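You operate a simulated robot arm through the tools that you are given. There is no shell and no other tool. Be economical: measure what you need, move in short steps, check, and stop when the job is done.

You run a simulated two-armed robot. Do the job below in one go: nothing can be reset, and whatever is moved stays where it is left.

TASK
Pick up the blue tub from the top of the grey table with the drawer with one hand, pass it to the other hand and put it on the top of the sorting table. Set down upright: blue tub.

It is judged by the outcome, as a careful person would: the job done as asked, and still so three seconds after it is handed in. It fails if anything else is knocked over, pushed out of place, dropped, spilled or broken.

THE ROBOT
Two 7-joint arms with two-finger parallel grippers on one trunk, on a base that drives. Base frame: it is fixed to the floor where the robot stands at the start and does not move with it; the origin is under the middle of the robot, x ahead of it, y to its left, z up; the surface under the hand at the start is at about z = 80. Readings come in cm, rad, newtons and seconds.
The left shoulder is at the start at [6, 18.9, 120.3], the right one opposite. With the tool pointing down near the work surface each hand reaches from about 10 to 64 cm from the robot's upright axis, wherever it stands, measured 20 degrees to its own side. Places, roughly: top of the sorting table [50, -330, 90]. Payload 3.43 kg a hand.
The tool frame of a hand sits at the grasp point between the pads (the TCP): z along the fingers, y along the line on which they close. The tips reach 3 cm beyond it. Largest opening 9.4 cm; finger width 2.8, thickness 1; the body of the gripper, 5 by 9.6 cm, starts 5.5 cm behind the TCP.
Orientation is told as [roll, pitch, yaw] about the base's x, y, z axes, in that order, counted from this pose: with the fingers straight down and closing along the base's y, the tool's x points along the base's -x, its y along +y and its z along -z.

THE INTERFACE
- The arms move only by the tool nudge_tool. It takes "left_series", "right_series" or both (then of equal length, played together; a hand with none holds still); each is a list of rows, each a list of 7 numbers: the shift along the tool's x, y, z in units of 20 mm (1.0 is 20 mm), then the turn, a rotation vector about the tool's x, y, z in units of 4 degrees (1.0 is 4 degrees), then the closure, from 0 (fully open) to 1 (shut). In form: [[tx, ty, tz, wx, wy, wz, fingers], ...]. A call has 1 to 12 rows; each row shifts and turns the commanded pose from where the row before left it, along the tool's axes as they then stand. A call with a number of a shift or a turn outside -1 to 1 is refused whole. Rows are played at 5 a second. More than 5 cm and 0.15 rad between two rows, or a gripper value outside its range, and nothing of the call is played. A pose out of reach is approached as far as the arm can. The call stops where the force on the tool passes 40 N (or 10 N more than at its start, if that is more) or the arm is blocked; 0.2 s more then pass. The fingers move at their own pace (about 15.3 cm/s each) and stop on an object; they squeeze with about 39 N. The grip force told is the motor's: it shows also when the fingers shut on nothing. Time passes only in rows, and 0.2 s behind the last, so rows that do not move let the fingers close. The reply holds the time, the measured pose of the TCP, the force on the tool along the base axes, the opening and the grip force, in the units named above and with some noise, with the torque about the TCP (base axes, N m) and any sound that the robot's microphone picked up, and new pictures: "show" is both (left out), scene, wrist or none (wrist: the cameras of the hands that moved).
- Cameras (640 x 400 px; columns grow to the right, rows downward): "scene" is now at [1.79, -1.26, 176.47]; the picture's right is [-0.15, -0.99, 0.00], its down [-0.81, 0.12, -0.57] and it looks along [0.57, -0.09, -0.82] (base axes); focal length 291 px, centre (320, 200). "left" rides on the left gripper at [7.6, -1.4, -10.3] in its tool frame; the picture's right is [0.18, 0.98, 0.00], its down [-0.75, 0.14, -0.64] and it looks along [-0.63, 0.12, 0.77] (tool axes); focal length 243 px, centre (320, 200). "right" rides on the right gripper at [7.6, 1.4, -10.2] in its tool frame; the picture's right is [-0.18, 0.98, 0.00], its down [-0.75, -0.14, -0.64] and it looks along [-0.63, -0.12, 0.77] (tool axes); focal length 243 px, centre (320, 200). There is no depth. A picture from a camera that has moved, and an enlarged one, comes with that camera's place and axes in the base frame and with its lens. The place of the scene camera against the robot may be out by one fixed shift of up to 2.5 cm in any direction.
- raise_lower(by): slides the trunk up (or, below 0, down) by that many cm; the arms and the scene camera ride with it, the base frame stays. It gives what a move gives, with no picture.
- drive_base(legs): drives the robot by 1 to 6 legs, each [ahead, left, turn to the left] in cm, cm and rad, along the robot's own axes; the way and the turn of a leg run together, so that a leg with both is an arc; at most 150 cm and 3.142 rad a leg. The arms and the cameras ride along, it lands a little off, and it stops where it bumps. It gives what a move gives, and a new picture of the scene camera.
- turn_head(pan, tilt): turns the head with the scene camera to pan (to the left, within 1.501 rad either way) and tilt (down, from -0.506 to 1.204), counted from straight ahead of the robot. It gives what a move gives, and a new picture of the scene camera.
- inspect(camera, box): a new picture of the part [left, top, right, bottom] of that camera's present view, enlarged. No time passes.
- hand_in(): hands the job in; it is judged then, once.

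Work in short steps. Places have to be worked out from the pictures, the camera data and where the tool is seen: move nearer, look again, correct. Check each grasp and each placing, and mend what went wrong. You have 120 turns and 260 pictures in all, those below and enlarged ones among them. Open the grippers and draw the arms clear of the work before you hand the job in, unless the task says otherwise; then end with one line.

The tools are called after ">>>" as a command line: name --argument value ..., lists and objects as JSON in quotes. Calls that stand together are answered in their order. nudge_tool: Moves the arms, as the interface text tells. Its arguments: {"type":"object","properties":{"left_series":{"type":"array","items":{"type":"array","items":{"type":"number"}}},"right_series":{"type":"array","items":{"type":"array","items":{"type":"number"}}},"show":{"type":"string","enum":["both","scene","wrist","none"]}},"required":[]} The other tools are called the same way: raise_lower (by) slides the trunk up or down; drive_base (legs) drives the base; turn_head (pan, tilt) turns the head that bears the scene camera; inspect (camera, box) takes an enlarged picture of a part of a camera's view; hand_in () hands the job in.

At the start:

```text
time_s: 0.0
left_ee_pos: [44.01, 4.05, 105.42]
left_ee_rot: [0.0, -0.002, 0.0]
left_wrist_force: [0.1, -0.4, -0.6]
left_moment: [-0.03, -0.01, 0.0]
left_finger_gap: 9.39
left_grasp_force: 0.1
right_ee_pos: [33.03, -24.75, 103.28]
right_ee_rot: [-0.002, -0.001, 0.0]
right_wrist_force: [-0.5, 0.6, -0.1]
right_moment: [-0.01, 0.01, -0.03]
right_finger_gap: 9.39
right_grasp_force: 0.1
trunk travel left (down, up): [-87.5, 11.5]
robot x, y, heading: [-0.12, 0.1, 0.001]
head pan, tilt: [-0.15, 0.96]
```

scene: 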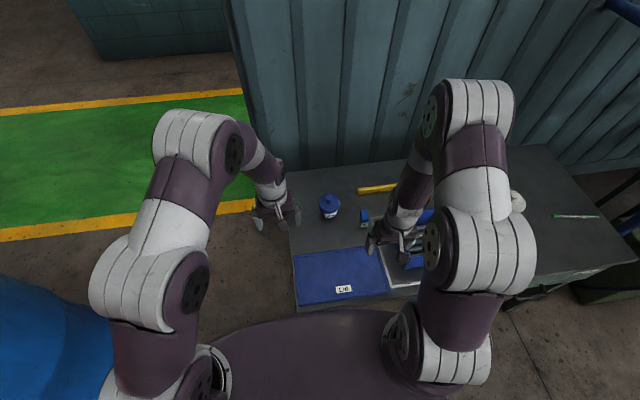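
right: 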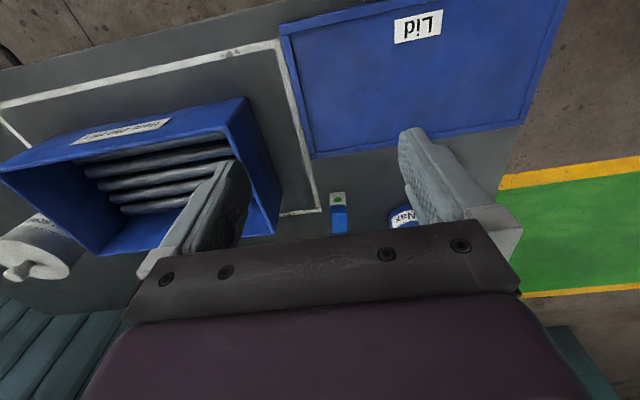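
left: 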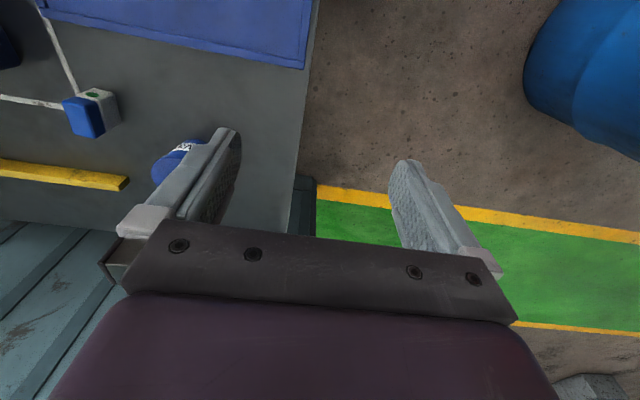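

I'll first take a closer look at the small blue container near scene (330,206), judged to be near [63,-15,83].

>>> inspect --camera "scene" --box '[270, 160, 470, 310]'

>>> inspect --camera "left" --box '[0, 60, 260, 240]'

```text
2.67 times, centred on (370, 235) of scene
camera zoom: at [1.79, -1.26, 176.47], right [-0.15, -0.99, 0.0], down [-0.81, 0.12, -0.57], along [0.57, -0.09, -0.82], focal length 775 px, centre (187, 107)
```

zoom: 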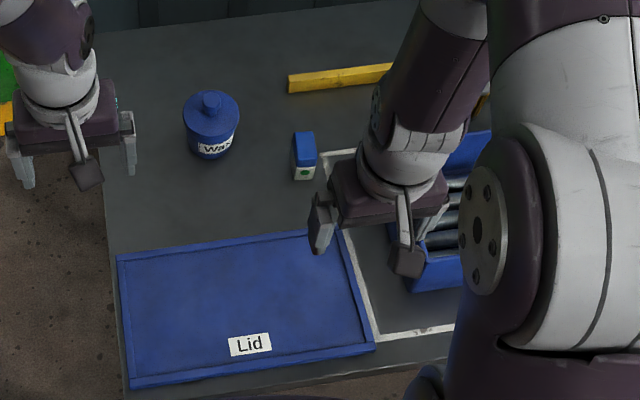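

```text
2.22 times, centred on (130, 150) of left
camera zoom: at [36.42, 2.6, 115.55], right [-0.18, 0.98, 0.0], down [0.75, 0.14, 0.64], along [0.63, 0.12, -0.77], focal length 539 px, centre (742, 311)
```

zoom: 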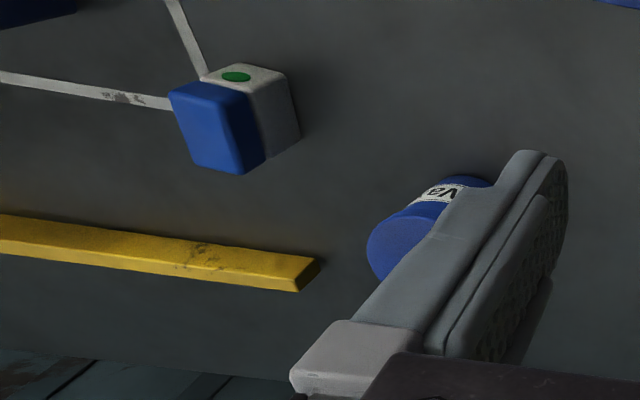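

The "Wax" tub with a knobbed lid is near [60,-14.5], about at the edge of reach. I check how much space there is between the base and the table before driving closer.

>>> turn_head --pan 0.0 --tilt 1.2

>>> turn_head --pan -1.4 --tilt 0.45

```text
time_s: 0.8
left_ee_pos: [43.9, 4.05, 105.37]
left_ee_rot: [0.0, -0.001, -0.001]
left_wrist_force: [0.2, 0.6, 0.5]
left_moment: [-0.04, -0.01, 0.02]
left_finger_gap: 9.4
left_grasp_force: 0.0
right_ee_pos: [33.09, -24.69, 103.21]
right_ee_rot: [0.001, 0.0, -0.001]
right_wrist_force: [0.5, 0.4, -0.5]
right_moment: [0.01, 0.01, 0.01]
right_finger_gap: 9.39
right_grasp_force: 0.1
trunk travel left (down, up): [-87.5, 11.5]
robot x, y, heading: [0.04, 0.25, 0.002]
head pan, tilt: [0.0, 1.201]
camera scene: at [0.25, -0.18, 174.93], right [0.0, -1.0, 0.0], down [-0.93, 0.0, -0.36], along [0.36, 0.0, -0.93], focal length 291 px, centre (320, 200)
```

scene: 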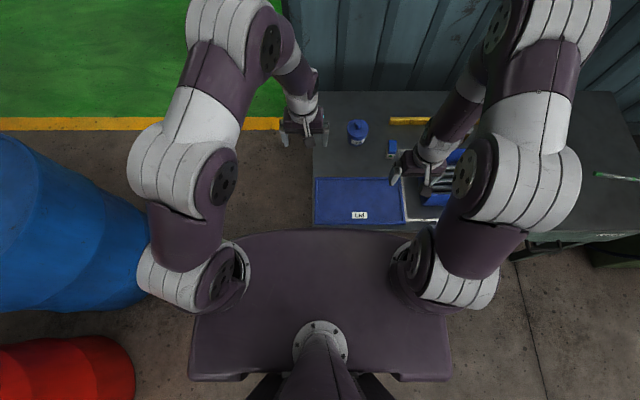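

```text
time_s: 2.3
left_ee_pos: [44.02, 4.0, 105.46]
left_ee_rot: [0.001, -0.001, 0.001]
left_wrist_force: [-0.2, -0.3, 0.9]
left_moment: [0.0, 0.01, 0.01]
left_finger_gap: 9.4
left_grasp_force: 0.0
right_ee_pos: [33.13, -24.69, 103.15]
right_ee_rot: [0.0, 0.0, 0.0]
right_wrist_force: [-0.4, -0.4, 0.8]
right_moment: [-0.02, 0.03, -0.01]
right_finger_gap: 9.39
right_grasp_force: 0.0
trunk travel left (down, up): [-87.5, 11.5]
robot x, y, heading: [0.25, 0.23, -0.003]
head pan, tilt: [-1.4, 0.45]
camera scene: at [-3.77, -9.23, 180.74], right [-0.99, -0.17, 0.0], down [-0.07, 0.43, -0.9], along [0.15, -0.89, -0.44], focal length 291 px, centre (320, 200)
```

scene: 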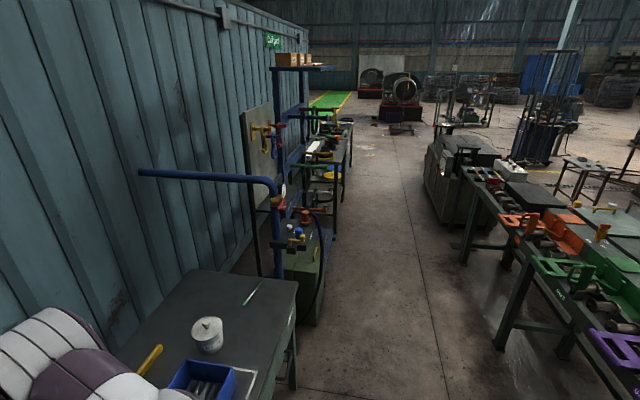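

The way to the sorting table runs along the robot's right. I bring the right hand near [45,-14.5,100] so its camera sees the tub closely, and draw the left hand aside; head back toward the table.

>>> turn_head --pan -0.2 --tilt 0.9

>>> nudge_tool --left_series '[[1, 1, -0.5, 0, 0, 0, 0], [1, 1, -0.5, 0, 0, 0, 0], [1, 1, -0.5, 0, 0, 0, 0], [1, 1, -0.5, 0, 0, 0, 0], [0, 1, 0, 0, 0, 0, 0], [0, 0, 0, 0, 0, 0, 0]]' --right_series '[[-1, 0.9, 0.2, 0, 0, 0, 0], [-1, 0.9, 0.2, 0, 0, 0, 0], [-1, 0.9, 0.2, 0, 0, 0, 0], [-1, 0.9, 0.2, 0, 0, 0, 0], [-1, 0.9, 0.2, 0, 0, 0, 0], [-1, 0.6, 0.2, 0, 0, 0, 0]]'

```text
time_s: 3.7
left_ee_pos: [43.96, 3.92, 105.44]
left_ee_rot: [0.0, -0.002, 0.0]
left_wrist_force: [0.1, -0.4, 0.5]
left_moment: [0.0, 0.02, 0.03]
left_finger_gap: 9.43
left_grasp_force: 0.1
right_ee_pos: [33.02, -24.64, 103.23]
right_ee_rot: [0.0, 0.001, -0.001]
right_wrist_force: [-0.1, -1.1, -0.3]
right_moment: [0.0, 0.01, -0.01]
right_finger_gap: 9.39
right_grasp_force: 0.0
trunk travel left (down, up): [-87.5, 11.5]
robot x, y, heading: [0.13, 0.24, -0.001]
head pan, tilt: [-0.201, 0.901]
camera scene: at [2.06, -1.69, 176.91], right [-0.2, -0.98, 0.0], down [-0.77, 0.16, -0.62], along [0.61, -0.12, -0.78], focal length 291 px, centre (320, 200)
```

scene: 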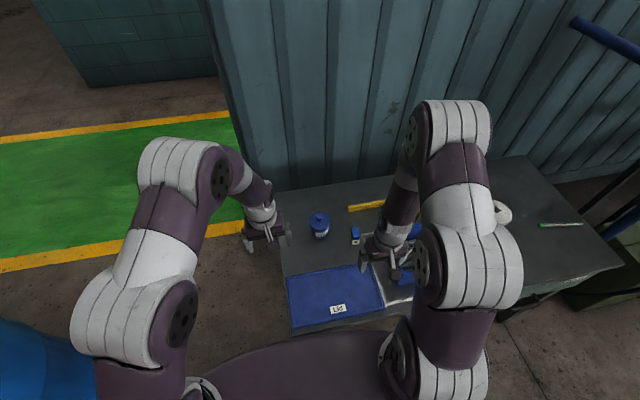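

```text
time_s: 5.1
left_ee_pos: [36.06, 13.89, 109.37]
left_ee_rot: [-0.002, 0.001, 0.002]
left_wrist_force: [-0.4, -0.3, -0.4]
left_moment: [-0.02, 0.02, -0.01]
left_finger_gap: 9.41
left_grasp_force: 0.1
right_ee_pos: [45.19, -14.45, 100.78]
right_ee_rot: [0.0, 0.002, 0.001]
right_wrist_force: [-0.3, 0.0, 0.5]
right_moment: [0.0, 0.01, 0.01]
right_finger_gap: 9.39
right_grasp_force: 0.0
trunk travel left (down, up): [-87.5, 11.5]
robot x, y, heading: [0.05, 0.17, 0.002]
head pan, tilt: [-0.201, 0.901]
camera scene: at [2.19, -1.71, 176.91], right [-0.2, -0.98, 0.0], down [-0.77, 0.16, -0.62], along [0.61, -0.12, -0.78], focal length 291 px, centre (320, 200)
camera right: at [37.66, -13.01, 111.0], right [0.18, 0.98, 0.0], down [0.75, -0.14, 0.64], along [0.63, -0.12, -0.77], focal length 243 px, centre (320, 200)
camera left: at [28.46, 12.52, 119.56], right [-0.18, 0.98, 0.0], down [0.75, 0.14, 0.64], along [0.63, 0.12, -0.77], focal length 243 px, centre (320, 200)
```

scene: 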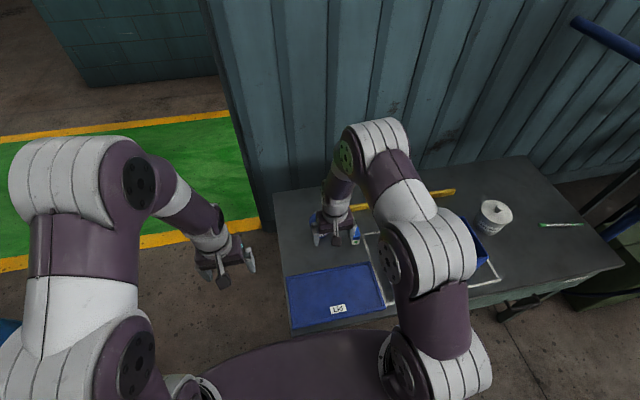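
right: 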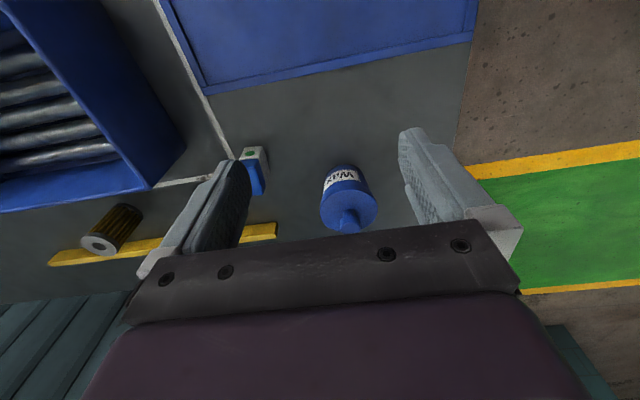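
left: 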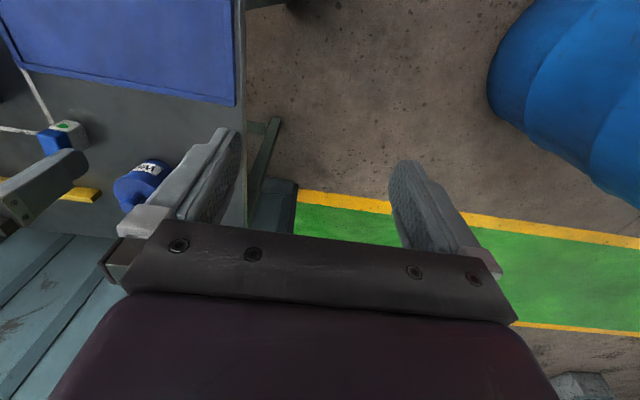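

>>> inspect --camera "right" --box '[290, 150, 400, 240]'

>>> inspect --camera "left" --box '[90, 140, 200, 220]'

```text
4.44 times, centred on (345, 195) of right
camera zoom: at [37.66, -13.01, 111.0], right [0.18, 0.98, 0.0], down [0.75, -0.14, 0.64], along [0.63, -0.12, -0.77], focal length 1078 px, centre (209, 222)
```

zoom: 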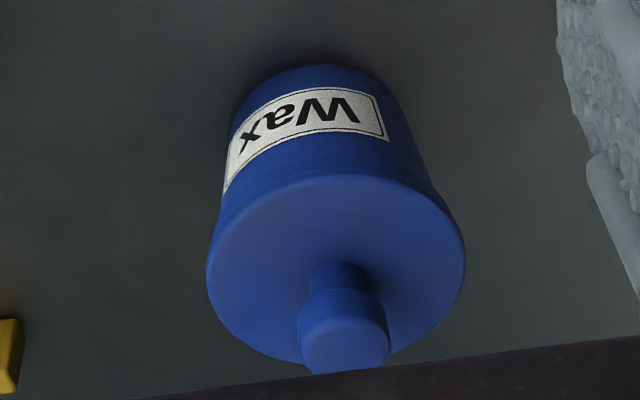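

```text
5.00 times, centred on (145, 180) of left
camera zoom: at [28.46, 12.52, 119.56], right [-0.18, 0.98, 0.0], down [0.75, 0.14, 0.64], along [0.63, 0.12, -0.77], focal length 1213 px, centre (1195, 300)
```

zoom: 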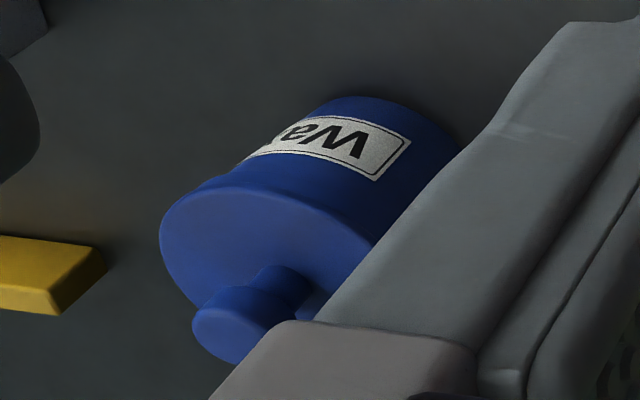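

The tub is clear: lid centre ≈[60,-13.35,86.3], lid Ø≈7.7, mushroom knob top ≈89.7. Plan: right hand grips the lid rim with the hand tilted forward, later the left takes the knob from above. I tilt the right hand 48° in place now.

>>> nudge_tool --right_series '[[0, 0.55, 0, 0, -1, 0, 0], [0, 0, 0, 0, -1, 0, 0], [0, 0, 0, 0, -1, 0, 0], [0, 0, 0, 0, -1, 0, 0], [0, 0, 0, 0, -1, 0, 0], [0, 0, 0, 0, -1, 0, 0], [0, 0, 0, 0, -1, 0, 0], [0, 0, 0, 0, -1, 0, 0], [0, 0, 0, 0, -1, 0, 0], [0, 0, 0, 0, -1, 0, 0], [0, 0, 0, 0, -1, 0, 0], [0, 0, 0, 0, -1, 0, 0]]'

```text
time_s: 7.7
left_ee_pos: [36.06, 13.84, 109.5]
left_ee_rot: [-0.002, -0.001, -0.001]
left_wrist_force: [-0.3, 0.2, -0.3]
left_moment: [0.02, 0.0, 0.05]
left_finger_gap: 9.42
left_grasp_force: 0.0
right_ee_pos: [44.71, -14.56, 100.68]
right_ee_rot: [-0.066, -0.567, 0.01]
right_wrist_force: [-1.0, 0.5, 0.7]
right_moment: [0.01, -0.02, 0.01]
right_finger_gap: 9.38
right_grasp_force: 0.1
right hand out of reach, approached as far as the arm can: row 7, 8, 9, 10, 11
trunk travel left (down, up): [-87.5, 11.5]
robot x, y, heading: [-0.11, -0.32, 0.003]
head pan, tilt: [-0.201, 0.901]
camera scene: at [1.99, -1.68, 176.91], right [-0.2, -0.98, 0.0], down [-0.77, 0.16, -0.62], along [0.61, -0.12, -0.78], focal length 291 px, centre (320, 200)
camera right: at [32.91, -12.5, 105.0], right [0.18, 0.98, 0.04], down [0.29, -0.1, 0.95], along [0.94, -0.16, -0.3], focal length 243 px, centre (320, 200)
```

scene: 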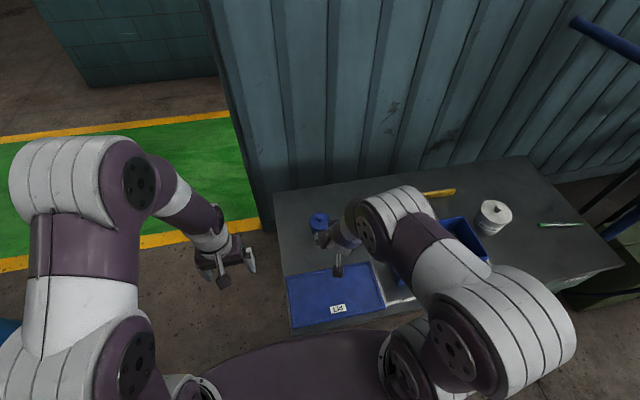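
right: 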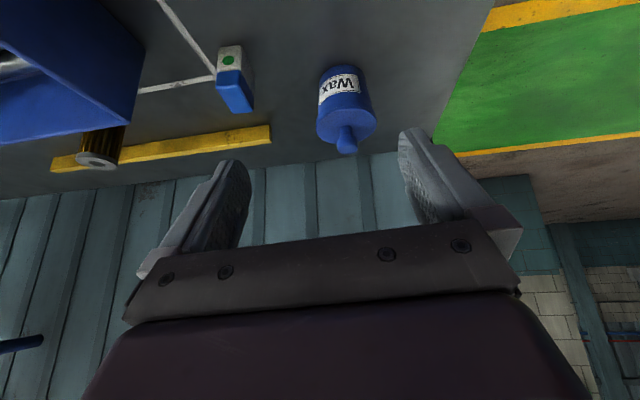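

The right wrist stops at about 32° tilt in this posture; a lower shoulder would allow a more forward-pointing hand. I raise both hands 20 cm, then lower the trunk 20 cm.

>>> nudge_tool --left_series '[[0, 0, -1, 0, 0, 0, 0], [0, 0, -1, 0, 0, 0, 0], [0, 0, -1, 0, 0, 0, 0], [0, 0, -1, 0, 0, 0, 0], [0, 0, -1, 0, 0, 0, 0], [0, 0, -1, 0, 0, 0, 0], [0, 0, -1, 0, 0, 0, 0], [0, 0, -1, 0, 0, 0, 0], [0, 0, -1, 0, 0, 0, 0], [0, 0, -1, 0, 0, 0, 0]]' --right_series '[[-0.6, 0, -0.8, 0, 0, 0, 0], [-0.6, 0, -0.8, 0, 0, 0, 0], [-0.6, 0, -0.8, 0, 0, 0, 0], [-0.6, 0, -0.8, 0, 0, 0, 0], [-0.6, 0, -0.8, 0, 0, 0, 0], [-0.6, 0, -0.8, 0, 0, 0, 0], [-0.6, 0, -0.8, 0, 0, 0, 0], [-0.6, 0, -0.8, 0, 0, 0, 0], [-0.6, 0, -0.8, 0, 0, 0, 0], [-0.6, 0, -0.8, 0, 0, 0, 0]]' --show "scene"

```text
time_s: 9.9
left_ee_pos: [35.85, 13.91, 128.72]
left_ee_rot: [-0.001, 0.0, 0.0]
left_wrist_force: [0.4, 0.1, -0.6]
left_moment: [-0.02, -0.01, 0.02]
left_finger_gap: 9.4
left_grasp_force: 0.0
left hand out of reach, approached as far as the arm can: row 10
right_ee_pos: [46.37, -13.3, 120.59]
right_ee_rot: [-0.068, -0.567, 0.01]
right_wrist_force: [0.0, -0.2, -0.4]
right_moment: [0.01, 0.0, -0.02]
right_finger_gap: 9.4
right_grasp_force: 0.1
trunk travel left (down, up): [-87.5, 11.5]
robot x, y, heading: [0.26, -0.23, -0.003]
head pan, tilt: [-0.201, 0.901]
camera scene: at [2.12, -1.68, 176.9], right [-0.2, -0.98, 0.0], down [-0.77, 0.16, -0.62], along [0.61, -0.12, -0.78], focal length 291 px, centre (320, 200)
```

scene: 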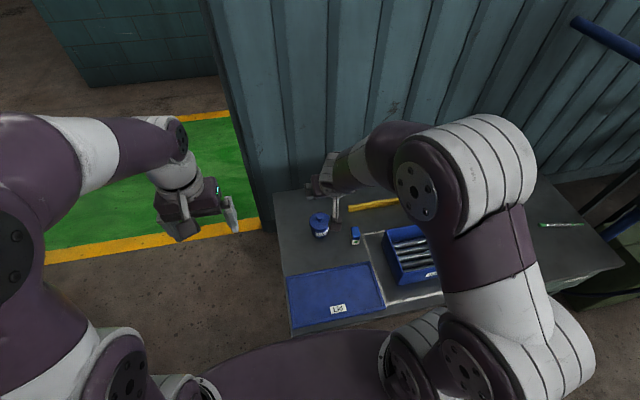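

Both hands are up; lowering the trunk 20 cm and then continuing the right hand's tilt.

>>> raise_lower --by -20

>>> nudge_tool --right_series '[[0, 0, 0, 0, -1, 0, 0], [0, 0, 0, 0, -1, 0, 0], [0, 0, 0, 0, -1, 0, 0], [0, 0, 0, 0, -1, 0, 0]]'

```text
time_s: 12.1
left_ee_pos: [35.91, 13.96, 108.77]
left_ee_rot: [0.0, -0.002, 0.001]
left_wrist_force: [0.2, 0.1, 0.3]
left_moment: [-0.03, -0.02, -0.05]
left_finger_gap: 9.4
left_grasp_force: 0.0
right_ee_pos: [46.45, -13.38, 100.58]
right_ee_rot: [-0.067, -0.569, 0.009]
right_wrist_force: [0.2, -0.2, -0.8]
right_moment: [0.0, 0.0, 0.0]
right_finger_gap: 9.39
right_grasp_force: 0.1
trunk travel left (down, up): [-67.5, 31.5]
robot x, y, heading: [0.02, -0.12, -0.001]
head pan, tilt: [-0.201, 0.901]
```

```text
time_s: 13.1
left_ee_pos: [35.82, 13.96, 108.71]
left_ee_rot: [-0.002, -0.003, 0.0]
left_wrist_force: [0.0, 0.0, -0.9]
left_moment: [0.01, -0.01, 0.03]
left_finger_gap: 9.39
left_grasp_force: 0.1
right_ee_pos: [46.46, -13.95, 100.56]
right_ee_rot: [-0.108, -0.74, 0.031]
right_wrist_force: [-0.2, 0.2, -1.2]
right_moment: [-0.01, 0.01, -0.02]
right_finger_gap: 9.41
right_grasp_force: 0.2
right hand out of reach, approached as far as the arm can: row 3
trunk travel left (down, up): [-67.5, 31.5]
robot x, y, heading: [0.15, 0.05, 0.0]
head pan, tilt: [-0.201, 0.901]
camera scene: at [2.03, -1.68, 156.91], right [-0.2, -0.98, 0.0], down [-0.77, 0.16, -0.62], along [0.61, -0.12, -0.78], focal length 291 px, centre (320, 200)
camera right: at [33.91, -11.81, 102.72], right [0.18, 0.98, 0.04], down [0.12, -0.07, 0.99], along [0.98, -0.17, -0.13], focal length 243 px, centre (320, 200)
```

scene: 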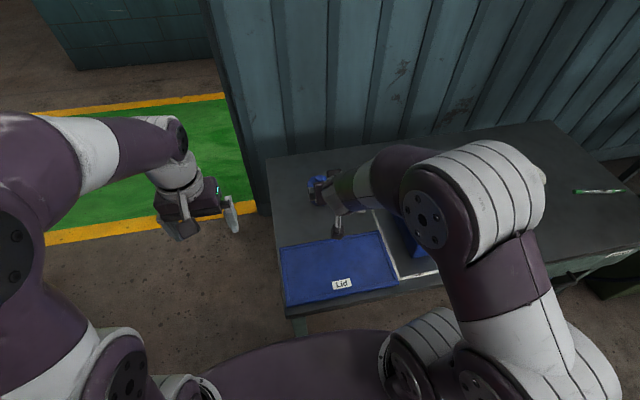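
right: 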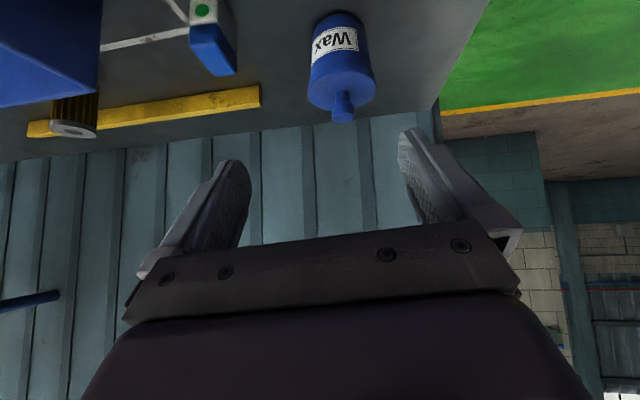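

Tilt is 42°, enough. The lid again computes to ≈[60.3,-13.3,86.3], almost straight along the tool axis (18.7 cm). I undo the small roll and advance 8 cm.

>>> nudge_tool --right_series '[[0, 0, 1, -0.8, 0, 0, 0], [0, 0, 1, -0.75, 0, 0, 0], [0, 0.15, 1, 0, 0, 0, 0], [0, 0.15, 1, 0, 0, 0, 0], [0, 0, 0, 0, 0, 0, 0]]'

```text
time_s: 14.3
left_ee_pos: [35.68, 13.96, 108.65]
left_ee_rot: [0.0, -0.001, 0.0]
left_wrist_force: [-1.2, -0.1, -0.4]
left_moment: [-0.01, -0.02, 0.08]
left_finger_gap: 9.41
left_grasp_force: 0.1
right_ee_pos: [52.07, -13.32, 94.86]
right_ee_rot: [0.006, -0.772, 0.03]
right_wrist_force: [0.0, -0.1, 0.6]
right_moment: [-0.03, -0.03, 0.02]
right_finger_gap: 9.4
right_grasp_force: 0.1
trunk travel left (down, up): [-67.5, 31.5]
robot x, y, heading: [0.3, -0.03, 0.001]
head pan, tilt: [-0.201, 0.901]
camera scene: at [1.99, -1.67, 156.91], right [-0.2, -0.98, 0.0], down [-0.77, 0.16, -0.62], along [0.61, -0.12, -0.78], focal length 291 px, centre (320, 200)
camera right: at [39.33, -12.34, 96.83], right [0.1, 0.99, 0.13], down [0.1, -0.14, 0.99], along [0.99, -0.08, -0.11], focal length 243 px, centre (320, 200)
```

scene: 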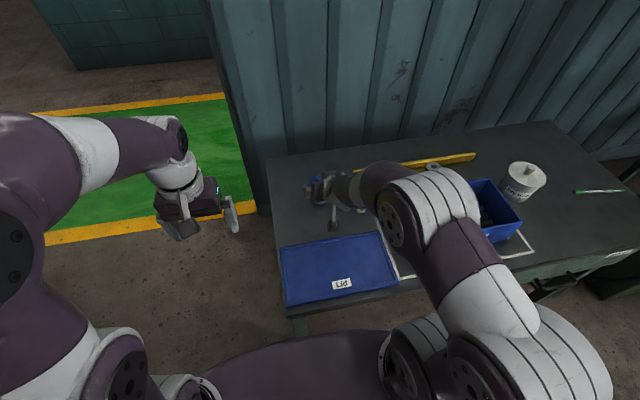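
right: 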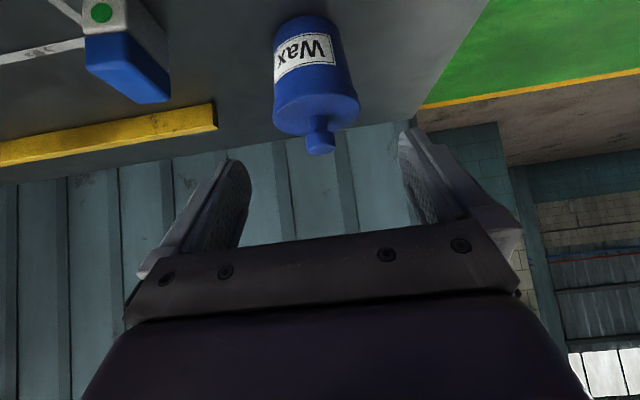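

Hand is level now; the tub still checks at y≈-13.35, x≈60.3. Advance 6 cm more and check straddling.

>>> nudge_tool --right_series '[[0, -0.05, 1, 0, 0, 0, 0], [0, -0.05, 1, 0, 0, 0, 0], [0, 0, 1, 0, 0, 0, 0], [0, 0, 0, 0, 0, 0, 0]]' --show "wrist"

>>> inspect --camera "scene" --box '[260, 150, 400, 240]'

```text
time_s: 15.3
left_ee_pos: [35.88, 14.0, 108.77]
left_ee_rot: [0.001, -0.001, 0.001]
left_wrist_force: [-1.3, 0.8, 0.3]
left_moment: [-0.02, -0.02, -0.01]
left_finger_gap: 9.42
left_grasp_force: 0.2
right_ee_pos: [56.24, -13.38, 90.45]
right_ee_rot: [0.005, -0.773, 0.032]
right_wrist_force: [-0.8, -0.4, -0.9]
right_moment: [0.0, -0.01, -0.02]
right_finger_gap: 9.39
right_grasp_force: 0.0
trunk travel left (down, up): [-67.5, 31.5]
robot x, y, heading: [-0.25, -0.03, -0.001]
head pan, tilt: [-0.201, 0.901]
camera right: at [43.62, -12.41, 92.4], right [0.1, 0.99, 0.13], down [0.1, -0.14, 0.99], along [0.99, -0.08, -0.11], focal length 243 px, centre (320, 200)
```

right: 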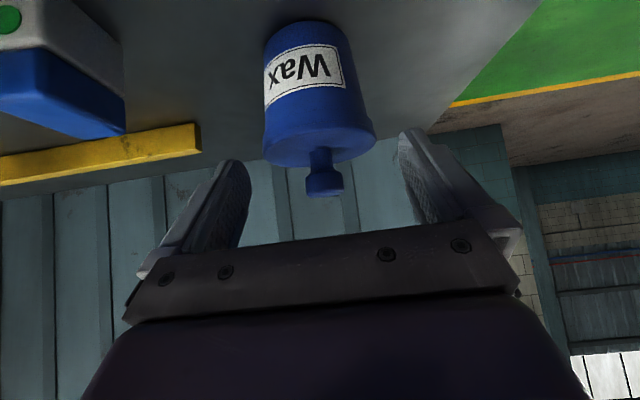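

```text
4.44 times, centred on (330, 195) of scene
camera zoom: at [1.98, -1.67, 156.91], right [-0.2, -0.98, 0.0], down [-0.77, 0.16, -0.62], along [0.61, -0.12, -0.78], focal length 1292 px, centre (276, 222)
```

zoom: 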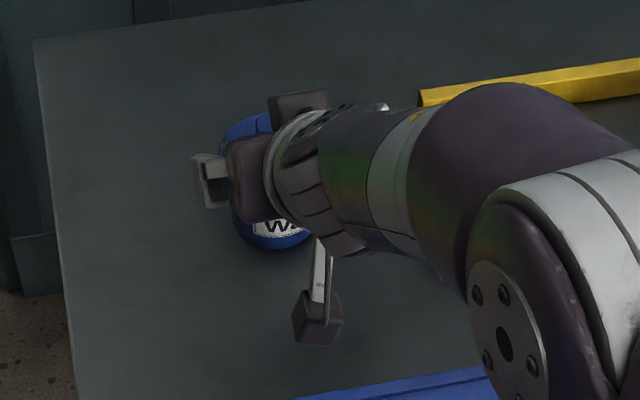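

The tub is centred (y≈-13.37 vs tool -13.38). Advance the last 4.7 cm.

>>> nudge_tool --right_series '[[0, -0.03, 0.8, 0, 0, 0, 0], [0, -0.02, 0.8, 0, 0, 0, 0], [0, 0, 0.75, 0, 0, 0, 0], [0, 0, 0, 0, 0, 0, 0]]' --show "wrist"

```text
time_s: 16.3
left_ee_pos: [35.84, 13.96, 108.65]
left_ee_rot: [0.001, -0.003, 0.002]
left_wrist_force: [0.5, 0.8, -0.1]
left_moment: [-0.01, -0.01, 0.0]
left_finger_gap: 9.4
left_grasp_force: 0.1
right_ee_pos: [59.53, -13.24, 87.29]
right_ee_rot: [0.007, -0.777, 0.031]
right_wrist_force: [-0.1, 0.2, 0.0]
right_moment: [0.02, -0.02, -0.03]
right_finger_gap: 9.39
right_grasp_force: 0.1
trunk travel left (down, up): [-67.5, 31.5]
robot x, y, heading: [-0.07, 0.09, -0.0]
head pan, tilt: [-0.201, 0.901]
camera right: at [46.93, -12.29, 89.16], right [0.1, 0.99, 0.13], down [0.1, -0.14, 0.99], along [0.99, -0.08, -0.11], focal length 243 px, centre (320, 200)
```

right: 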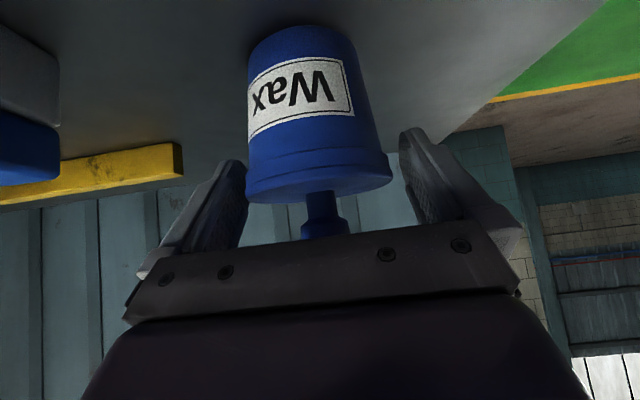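

The lid sits between the pads, rim height ≈86.1 within pad width. Closing the right gripper.

>>> nudge_tool --right_series '[[0, 0, 0, 0, 0, 0, 0.3], [0, 0, 0, 0, 0, 0, 1], [0, 0, 0, 0, 0, 0, 1], [0, 0, 0, 0, 0, 0, 1], [0, 0, 0, 0, 0, 0, 1]]' --show "wrist"

```text
time_s: 17.5
left_ee_pos: [35.78, 13.95, 108.75]
left_ee_rot: [0.0, -0.002, -0.001]
left_wrist_force: [-0.1, 0.9, 0.6]
left_moment: [-0.03, -0.01, -0.01]
left_finger_gap: 9.41
left_grasp_force: 0.1
right_ee_pos: [59.55, -13.32, 87.24]
right_ee_rot: [0.005, -0.773, 0.03]
right_wrist_force: [-0.5, -1.1, 1.2]
right_moment: [0.08, -0.06, -0.01]
right_finger_gap: 7.44
right_grasp_force: 39.2
trunk travel left (down, up): [-67.5, 31.5]
robot x, y, heading: [0.27, 0.41, -0.004]
head pan, tilt: [-0.201, 0.901]
camera right: at [46.95, -12.3, 89.16], right [0.1, 0.99, 0.13], down [0.1, -0.14, 0.99], along [0.99, -0.08, -0.11], focal length 243 px, centre (320, 200)
```

right: 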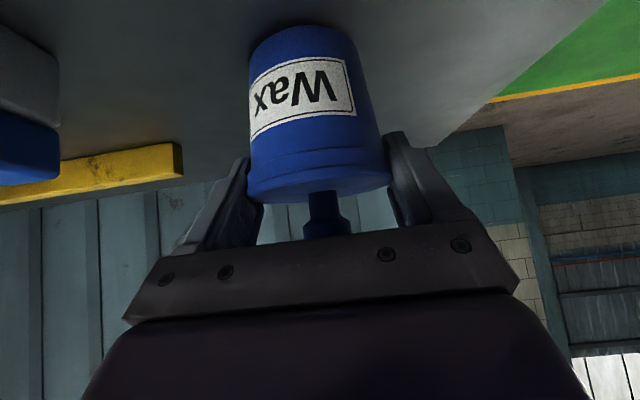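

Gripped at 7.44 cm, 39 N. Lift straight up 6 cm, slowly.

>>> nudge_tool --right_series '[[-0.2, 0, -0.2, 0, 0, 0, 1], [-0.4, 0, -0.4, 0, 0, 0, 1], [-0.5, 0, -0.5, 0, 0, 0, 1], [-0.5, 0, -0.5, 0, 0, 0, 1], [-0.5, 0, -0.5, 0, 0, 0, 1], [0, 0, 0, 0, 0, 0, 1]]'

```text
time_s: 18.9
left_ee_pos: [35.94, 13.97, 108.73]
left_ee_rot: [0.0, -0.001, 0.0]
left_wrist_force: [-0.2, -0.1, -0.3]
left_moment: [0.02, 0.04, 0.03]
left_finger_gap: 9.42
left_grasp_force: 0.0
right_ee_pos: [59.52, -13.33, 93.11]
right_ee_rot: [0.005, -0.775, 0.031]
right_wrist_force: [-0.3, -0.2, -3.5]
right_moment: [0.0, -0.01, 0.0]
right_finger_gap: 2.5
right_grasp_force: 39.1
trunk travel left (down, up): [-67.5, 31.5]
robot x, y, heading: [0.03, 0.32, -0.003]
head pan, tilt: [-0.201, 0.901]
camera scene: at [2.13, -1.69, 156.91], right [-0.2, -0.98, 0.0], down [-0.77, 0.16, -0.62], along [0.61, -0.12, -0.78], focal length 291 px, centre (320, 200)
camera right: at [46.89, -12.34, 95.02], right [0.1, 0.99, 0.13], down [0.1, -0.14, 0.99], along [0.99, -0.08, -0.11], focal length 243 px, centre (320, 200)
```

scene: 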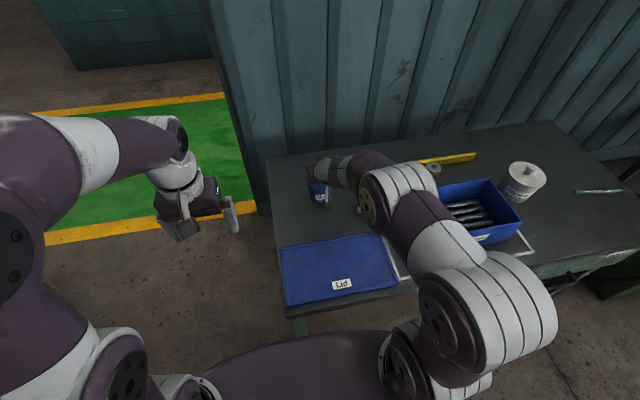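
right: 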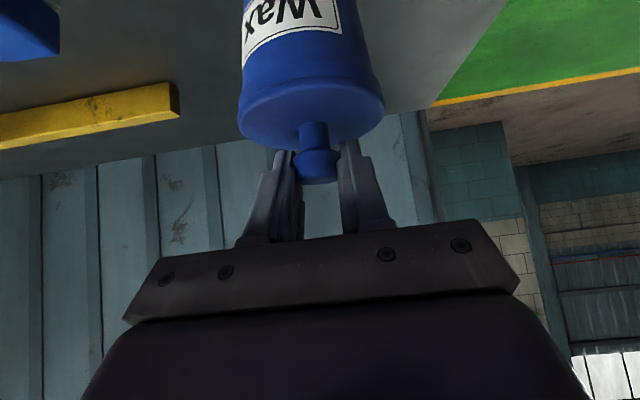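

The lid slid out and the fingers caught the knob (gap 2.5, ~3.5 N hanging), lid top ≈88.7, so the tub hangs ~2 cm above the table. That grip is off-centre; I'll lower it gently back onto the table to regrip the knob properly.

>>> nudge_tool --right_series '[[0.15, 0, 0.15, 0, 0, 0, 1], [0.15, 0, 0.15, 0, 0, 0, 1], [0.15, 0, 0.15, 0, 0, 0, 1], [0.15, 0, 0.15, 0, 0, 0, 1], [0, 0, 0, 0, 0, 0, 1]]' --show "wrist"

>>> inspect --camera "left" --box '[0, 100, 240, 250]'

```text
time_s: 20.1
left_ee_pos: [35.92, 13.99, 108.69]
left_ee_rot: [0.001, -0.002, 0.0]
left_wrist_force: [0.7, -0.7, 0.2]
left_moment: [0.02, 0.02, -0.02]
left_finger_gap: 9.42
left_grasp_force: 0.1
right_ee_pos: [59.6, -13.34, 91.46]
right_ee_rot: [0.006, -0.774, 0.03]
right_wrist_force: [-0.4, -0.1, -2.8]
right_moment: [-0.03, 0.01, 0.03]
right_finger_gap: 2.52
right_grasp_force: 39.0
trunk travel left (down, up): [-67.5, 31.5]
robot x, y, heading: [-0.04, -0.08, 0.001]
head pan, tilt: [-0.201, 0.901]
camera right: at [46.84, -12.32, 93.3], right [0.1, 0.99, 0.13], down [0.1, -0.14, 0.99], along [0.99, -0.08, -0.11], focal length 243 px, centre (320, 200)
```

right: 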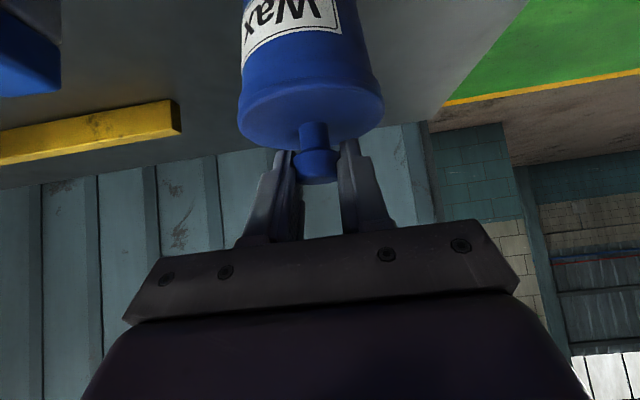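

```text
2.67 times, centred on (120, 175) of left
camera zoom: at [28.29, 12.56, 118.76], right [-0.18, 0.98, 0.0], down [0.75, 0.14, 0.64], along [0.63, 0.12, -0.77], focal length 647 px, centre (853, 267)
```

zoom: 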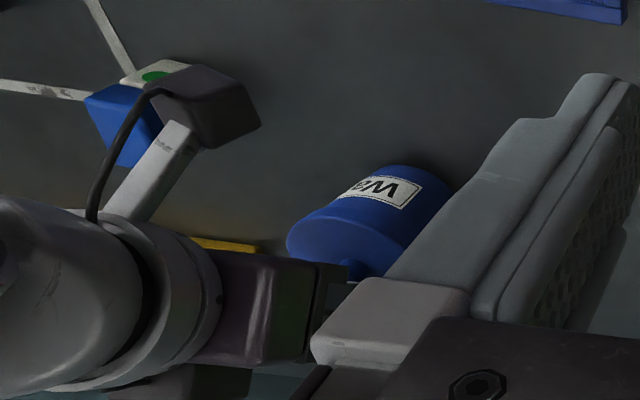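

Still hanging unmoved in the hand. Lower a few mm more until the table takes the weight.

>>> nudge_tool --right_series '[[0.05, 0, 0.05, 0, 0, 0, 1], [0.05, 0, 0.05, 0, 0, 0, 1], [0.05, 0, 0.05, 0, 0, 0, 1], [0, 0, 0, 0, 0, 0, 1]]' --show "wrist"

```text
time_s: 21.1
left_ee_pos: [35.92, 14.04, 108.74]
left_ee_rot: [-0.001, 0.0, 0.001]
left_wrist_force: [-0.1, 0.2, -0.7]
left_moment: [0.01, 0.01, -0.04]
left_finger_gap: 9.41
left_grasp_force: 0.1
right_ee_pos: [59.38, -13.32, 90.88]
right_ee_rot: [0.004, -0.774, 0.032]
right_wrist_force: [0.2, 0.1, -3.4]
right_moment: [-0.01, 0.04, -0.04]
right_finger_gap: 2.52
right_grasp_force: 38.8
trunk travel left (down, up): [-67.5, 31.5]
robot x, y, heading: [0.27, 0.1, 0.002]
head pan, tilt: [-0.201, 0.901]
camera right: at [46.85, -12.35, 92.87], right [0.1, 0.99, 0.13], down [0.1, -0.14, 0.99], along [0.99, -0.08, -0.11], focal length 243 px, centre (320, 200)
```

right: 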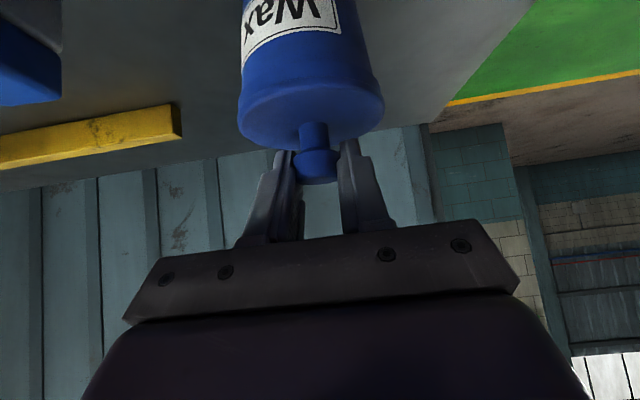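

Lid top now ≈86.6, nearly down. A few more 1–2 mm steps.

>>> nudge_tool --right_series '[[0.05, 0, 0.05, 0, 0, 0, 1], [0.05, 0, 0.05, 0, 0, 0, 1], [0, 0, 0, 0, 0, 0, 1]]' --show "none"

```text
time_s: 21.9
left_ee_pos: [35.76, 13.95, 108.67]
left_ee_rot: [-0.002, -0.001, 0.0]
left_wrist_force: [0.1, 0.7, -0.6]
left_moment: [0.02, 0.01, -0.01]
left_finger_gap: 9.4
left_grasp_force: 0.0
right_ee_pos: [59.39, -13.29, 90.86]
right_ee_rot: [0.006, -0.777, 0.031]
right_wrist_force: [0.1, -0.4, 3.0]
right_moment: [-0.18, -0.11, -0.01]
right_finger_gap: 2.51
right_grasp_force: 39.0
trunk travel left (down, up): [-67.5, 31.5]
robot x, y, heading: [0.24, -0.23, 0.0]
head pan, tilt: [-0.201, 0.901]
```

Contact felt (+3 N up). Open and back off along the tool axis.

>>> nudge_tool --right_series '[[0, 0, 0, 0, 0, 0, 0.5], [0, 0, 0, 0, 0, 0, 0], [0, 0, 0, 0, 0, 0, 0], [0, 0, -1, 0, 0, 0, 0], [0, 0, -1, 0, 0, 0, 0], [0, 0, -1, 0, 0, 0, 0], [0, 0, -1, 0, 0, 0, 0], [0, 0, -1, 0, 0, 0, 0]]'

```text
time_s: 23.7
left_ee_pos: [35.86, 13.95, 108.74]
left_ee_rot: [0.0, -0.003, 0.0]
left_wrist_force: [0.8, -0.7, 0.0]
left_moment: [-0.02, 0.0, 0.0]
left_finger_gap: 9.41
left_grasp_force: 0.0
right_ee_pos: [52.51, -13.61, 97.97]
right_ee_rot: [0.007, -0.773, 0.032]
right_wrist_force: [0.1, 0.7, -0.2]
right_moment: [0.01, 0.01, -0.01]
right_finger_gap: 9.42
right_grasp_force: 0.0
trunk travel left (down, up): [-67.5, 31.5]
robot x, y, heading: [-0.09, -0.07, 0.002]
head pan, tilt: [-0.201, 0.901]
camera scene: at [2.03, -1.66, 156.91], right [-0.2, -0.98, 0.0], down [-0.77, 0.16, -0.62], along [0.61, -0.12, -0.78], focal length 291 px, centre (320, 200)
camera right: at [39.85, -12.75, 99.88], right [0.1, 0.99, 0.13], down [0.1, -0.14, 0.99], along [0.99, -0.08, -0.11], focal length 243 px, centre (320, 200)
```

scene: 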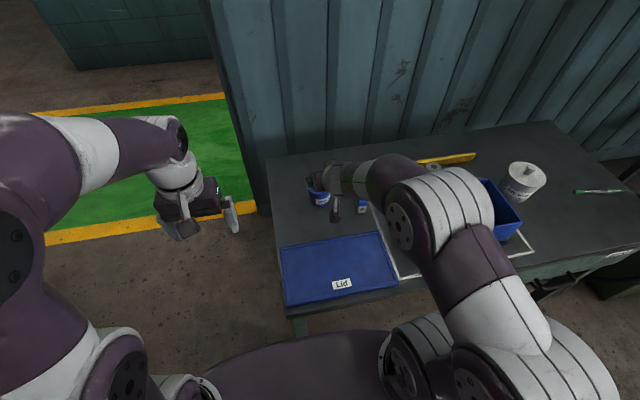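
right: 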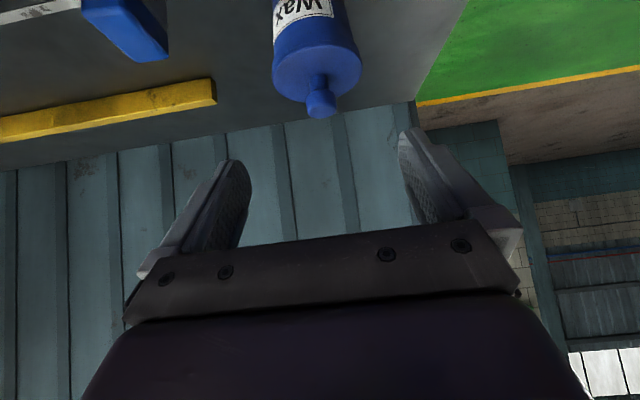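

Tub stands upright. Now turn the right hand back to straight down (44.3°) here and measure the knob again.

>>> nudge_tool --right_series '[[0, 0, 0, 0, 1, 0, 0], [0, 0, 0, 0, 1, 0, 0], [0, 0, 0, 0, 1, 0, 0], [0, 0, 0, 0, 1, 0, 0], [0, 0, 0, 0, 1, 0, 0], [0, 0, 0, 0, 1, 0, 0], [0, 0, 0, 0, 1, 0, 0], [0, 0, 0, 0, 1, 0, 0], [0, 0, 0, 0, 1, 0, 0], [0, 0, 0, 0, 1, 0, 0], [0, 0, 0, 0, 1, 0, 0], [0, 0, 0, 0, 0.07, 0.45, 0]]' --show "wrist"

>>> inspect --camera "right" --box '[250, 140, 410, 240]'

```text
time_s: 26.3
left_ee_pos: [35.83, 13.88, 108.65]
left_ee_rot: [0.0, -0.003, 0.0]
left_wrist_force: [0.2, 0.2, -0.2]
left_moment: [0.02, 0.03, 0.0]
left_finger_gap: 9.38
left_grasp_force: 0.0
right_ee_pos: [53.56, -14.23, 99.23]
right_ee_rot: [-0.02, -0.147, -0.013]
right_wrist_force: [0.4, 0.2, -0.2]
right_moment: [0.01, 0.03, 0.01]
right_finger_gap: 9.42
right_grasp_force: 0.0
right hand out of reach, approached as far as the arm can: row 4, 5, 6
trunk travel left (down, up): [-67.5, 31.5]
robot x, y, heading: [0.22, -0.17, 0.004]
head pan, tilt: [-0.201, 0.901]
camera right: at [44.57, -12.56, 108.05], right [0.2, 0.98, 0.01], down [0.65, -0.14, 0.75], along [0.73, -0.14, -0.66], focal length 243 px, centre (320, 200)
```

right: 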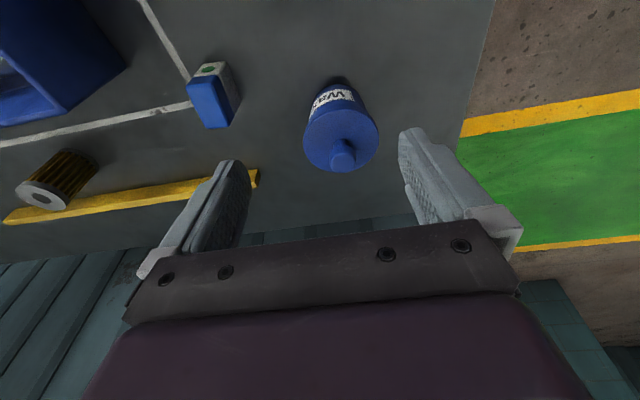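

```text
4.00 times, centred on (330, 190) of right
camera zoom: at [44.57, -12.56, 108.05], right [0.2, 0.98, 0.01], down [0.65, -0.14, 0.75], along [0.73, -0.14, -0.66], focal length 970 px, centre (280, 240)
```

zoom: 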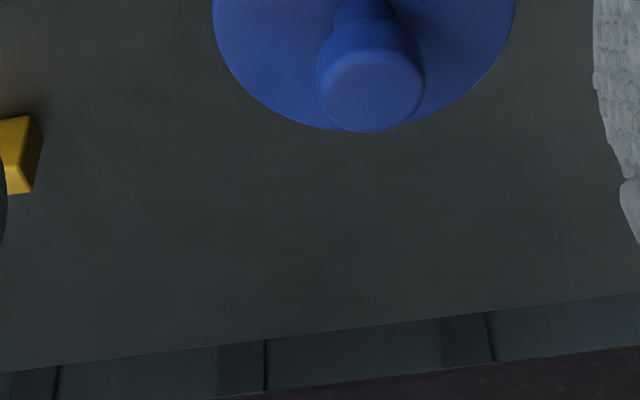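

Residual tilt of 8° is fine. Knob ≈[59.5,-13.1], top ≈90. I move over it at TCP height 95 and look.

>>> nudge_tool --right_series '[[-0.82, 0.18, 0.83, 0, 0, 0, 0], [-0.82, 0.18, 0.83, 0, 0, 0, 0], [-0.82, 0.18, 0.83, 0, 0, 0, 0], [0, 0, 0, 0, 0, 0, 0]]'

>>> inspect --camera "right" --box '[220, 120, 440, 260]'

```text
time_s: 27.3
left_ee_pos: [35.77, 13.98, 108.71]
left_ee_rot: [0.001, -0.002, -0.001]
left_wrist_force: [0.9, 0.5, -0.1]
left_moment: [-0.01, 0.01, 0.02]
left_finger_gap: 9.4
left_grasp_force: 0.0
right_ee_pos: [59.18, -13.28, 94.96]
right_ee_rot: [-0.019, -0.145, -0.011]
right_wrist_force: [-0.2, -0.4, 0.3]
right_moment: [0.0, 0.01, -0.01]
right_finger_gap: 9.41
right_grasp_force: 0.1
trunk travel left (down, up): [-67.5, 31.5]
robot x, y, heading: [-0.22, -0.11, -0.002]
head pan, tilt: [-0.201, 0.901]
camera scene: at [1.99, -1.67, 156.91], right [-0.2, -0.98, 0.0], down [-0.77, 0.16, -0.62], along [0.61, -0.12, -0.78], focal length 291 px, centre (320, 200)
camera right: at [50.26, -11.62, 103.87], right [0.2, 0.98, 0.01], down [0.65, -0.14, 0.75], along [0.73, -0.14, -0.66], focal length 243 px, centre (320, 200)
```

scene: 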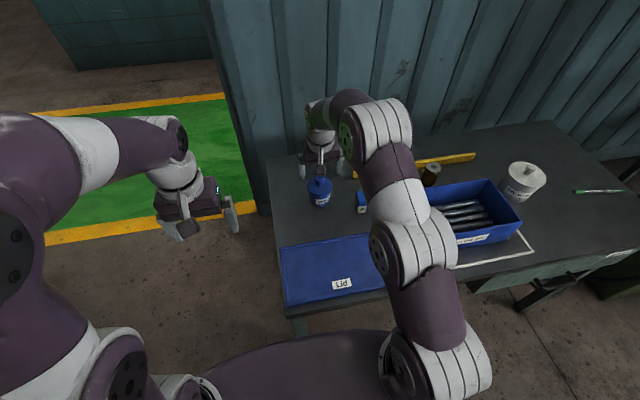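
right: 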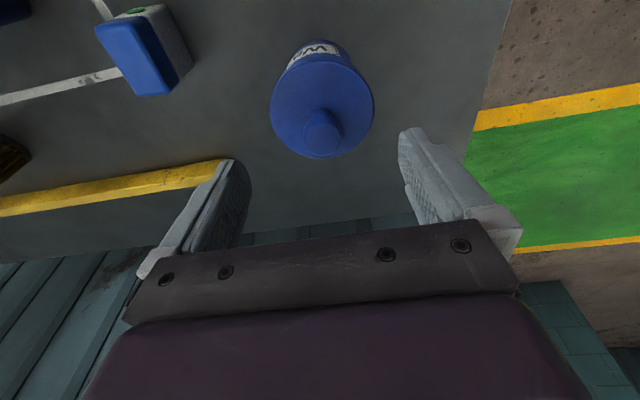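

```text
2.86 times, centred on (330, 190) of right
camera zoom: at [50.26, -11.62, 103.87], right [0.2, 0.98, 0.01], down [0.65, -0.14, 0.75], along [0.73, -0.14, -0.66], focal length 693 px, centre (291, 229)
```

zoom: 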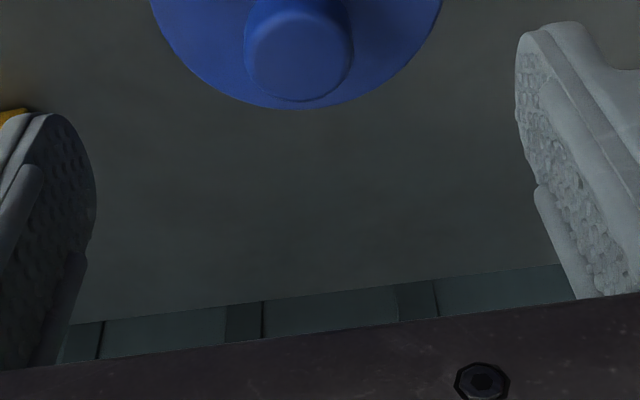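

Knob measured again at ≈[59.5,-13.1]. Descend straight to TCP z≈90.4 so the tips stay just above the lid, then close.

>>> nudge_tool --right_series '[[0.1, 0.05, 0.8, 0, 0, 0, 0], [0.1, 0.04, 0.8, 0, 0, 0, 0], [0.08, 0, 0.65, 0, 0, 0, 0], [0, 0, 0, 0, 0, 0, 0]]' --show "wrist"

>>> inspect --camera "scene" --box '[280, 130, 380, 220]'

```text
time_s: 28.3
left_ee_pos: [35.89, 13.84, 108.76]
left_ee_rot: [0.0, -0.001, 0.0]
left_wrist_force: [0.4, 0.0, 0.5]
left_moment: [0.01, 0.02, 0.0]
left_finger_gap: 9.42
left_grasp_force: 0.1
right_ee_pos: [59.38, -13.11, 90.42]
right_ee_rot: [-0.02, -0.146, -0.011]
right_wrist_force: [0.0, 0.3, 0.4]
right_moment: [0.0, -0.01, 0.04]
right_finger_gap: 9.39
right_grasp_force: 0.0
trunk travel left (down, up): [-67.5, 31.5]
robot x, y, heading: [-0.4, -0.03, -0.002]
head pan, tilt: [-0.201, 0.901]
camera right: at [50.39, -11.44, 99.27], right [0.2, 0.98, 0.01], down [0.65, -0.14, 0.75], along [0.73, -0.14, -0.66], focal length 243 px, centre (320, 200)
```

right: 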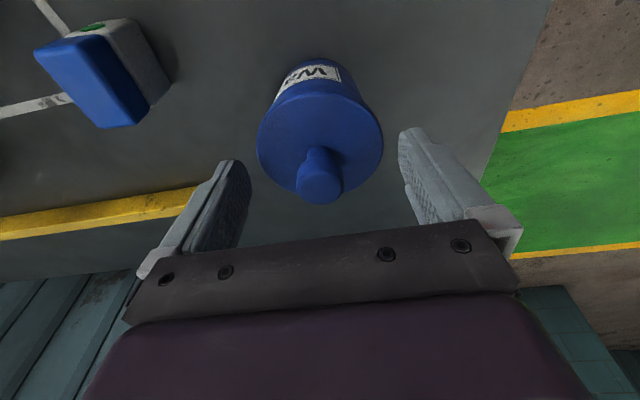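

```text
4.44 times, centred on (330, 175) of scene
camera zoom: at [2.03, -1.67, 156.91], right [-0.2, -0.98, 0.0], down [-0.77, 0.16, -0.62], along [0.61, -0.12, -0.78], focal length 1292 px, centre (276, 311)
```

zoom: 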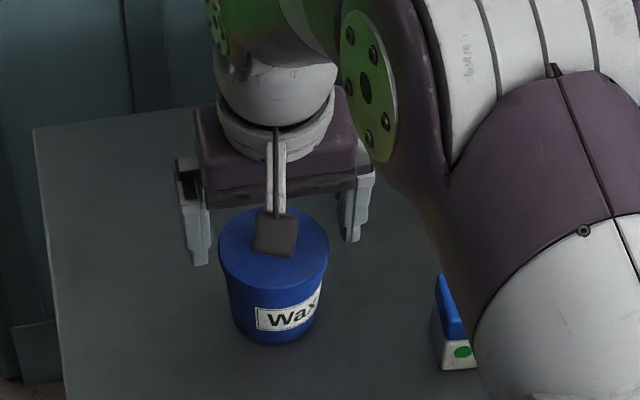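

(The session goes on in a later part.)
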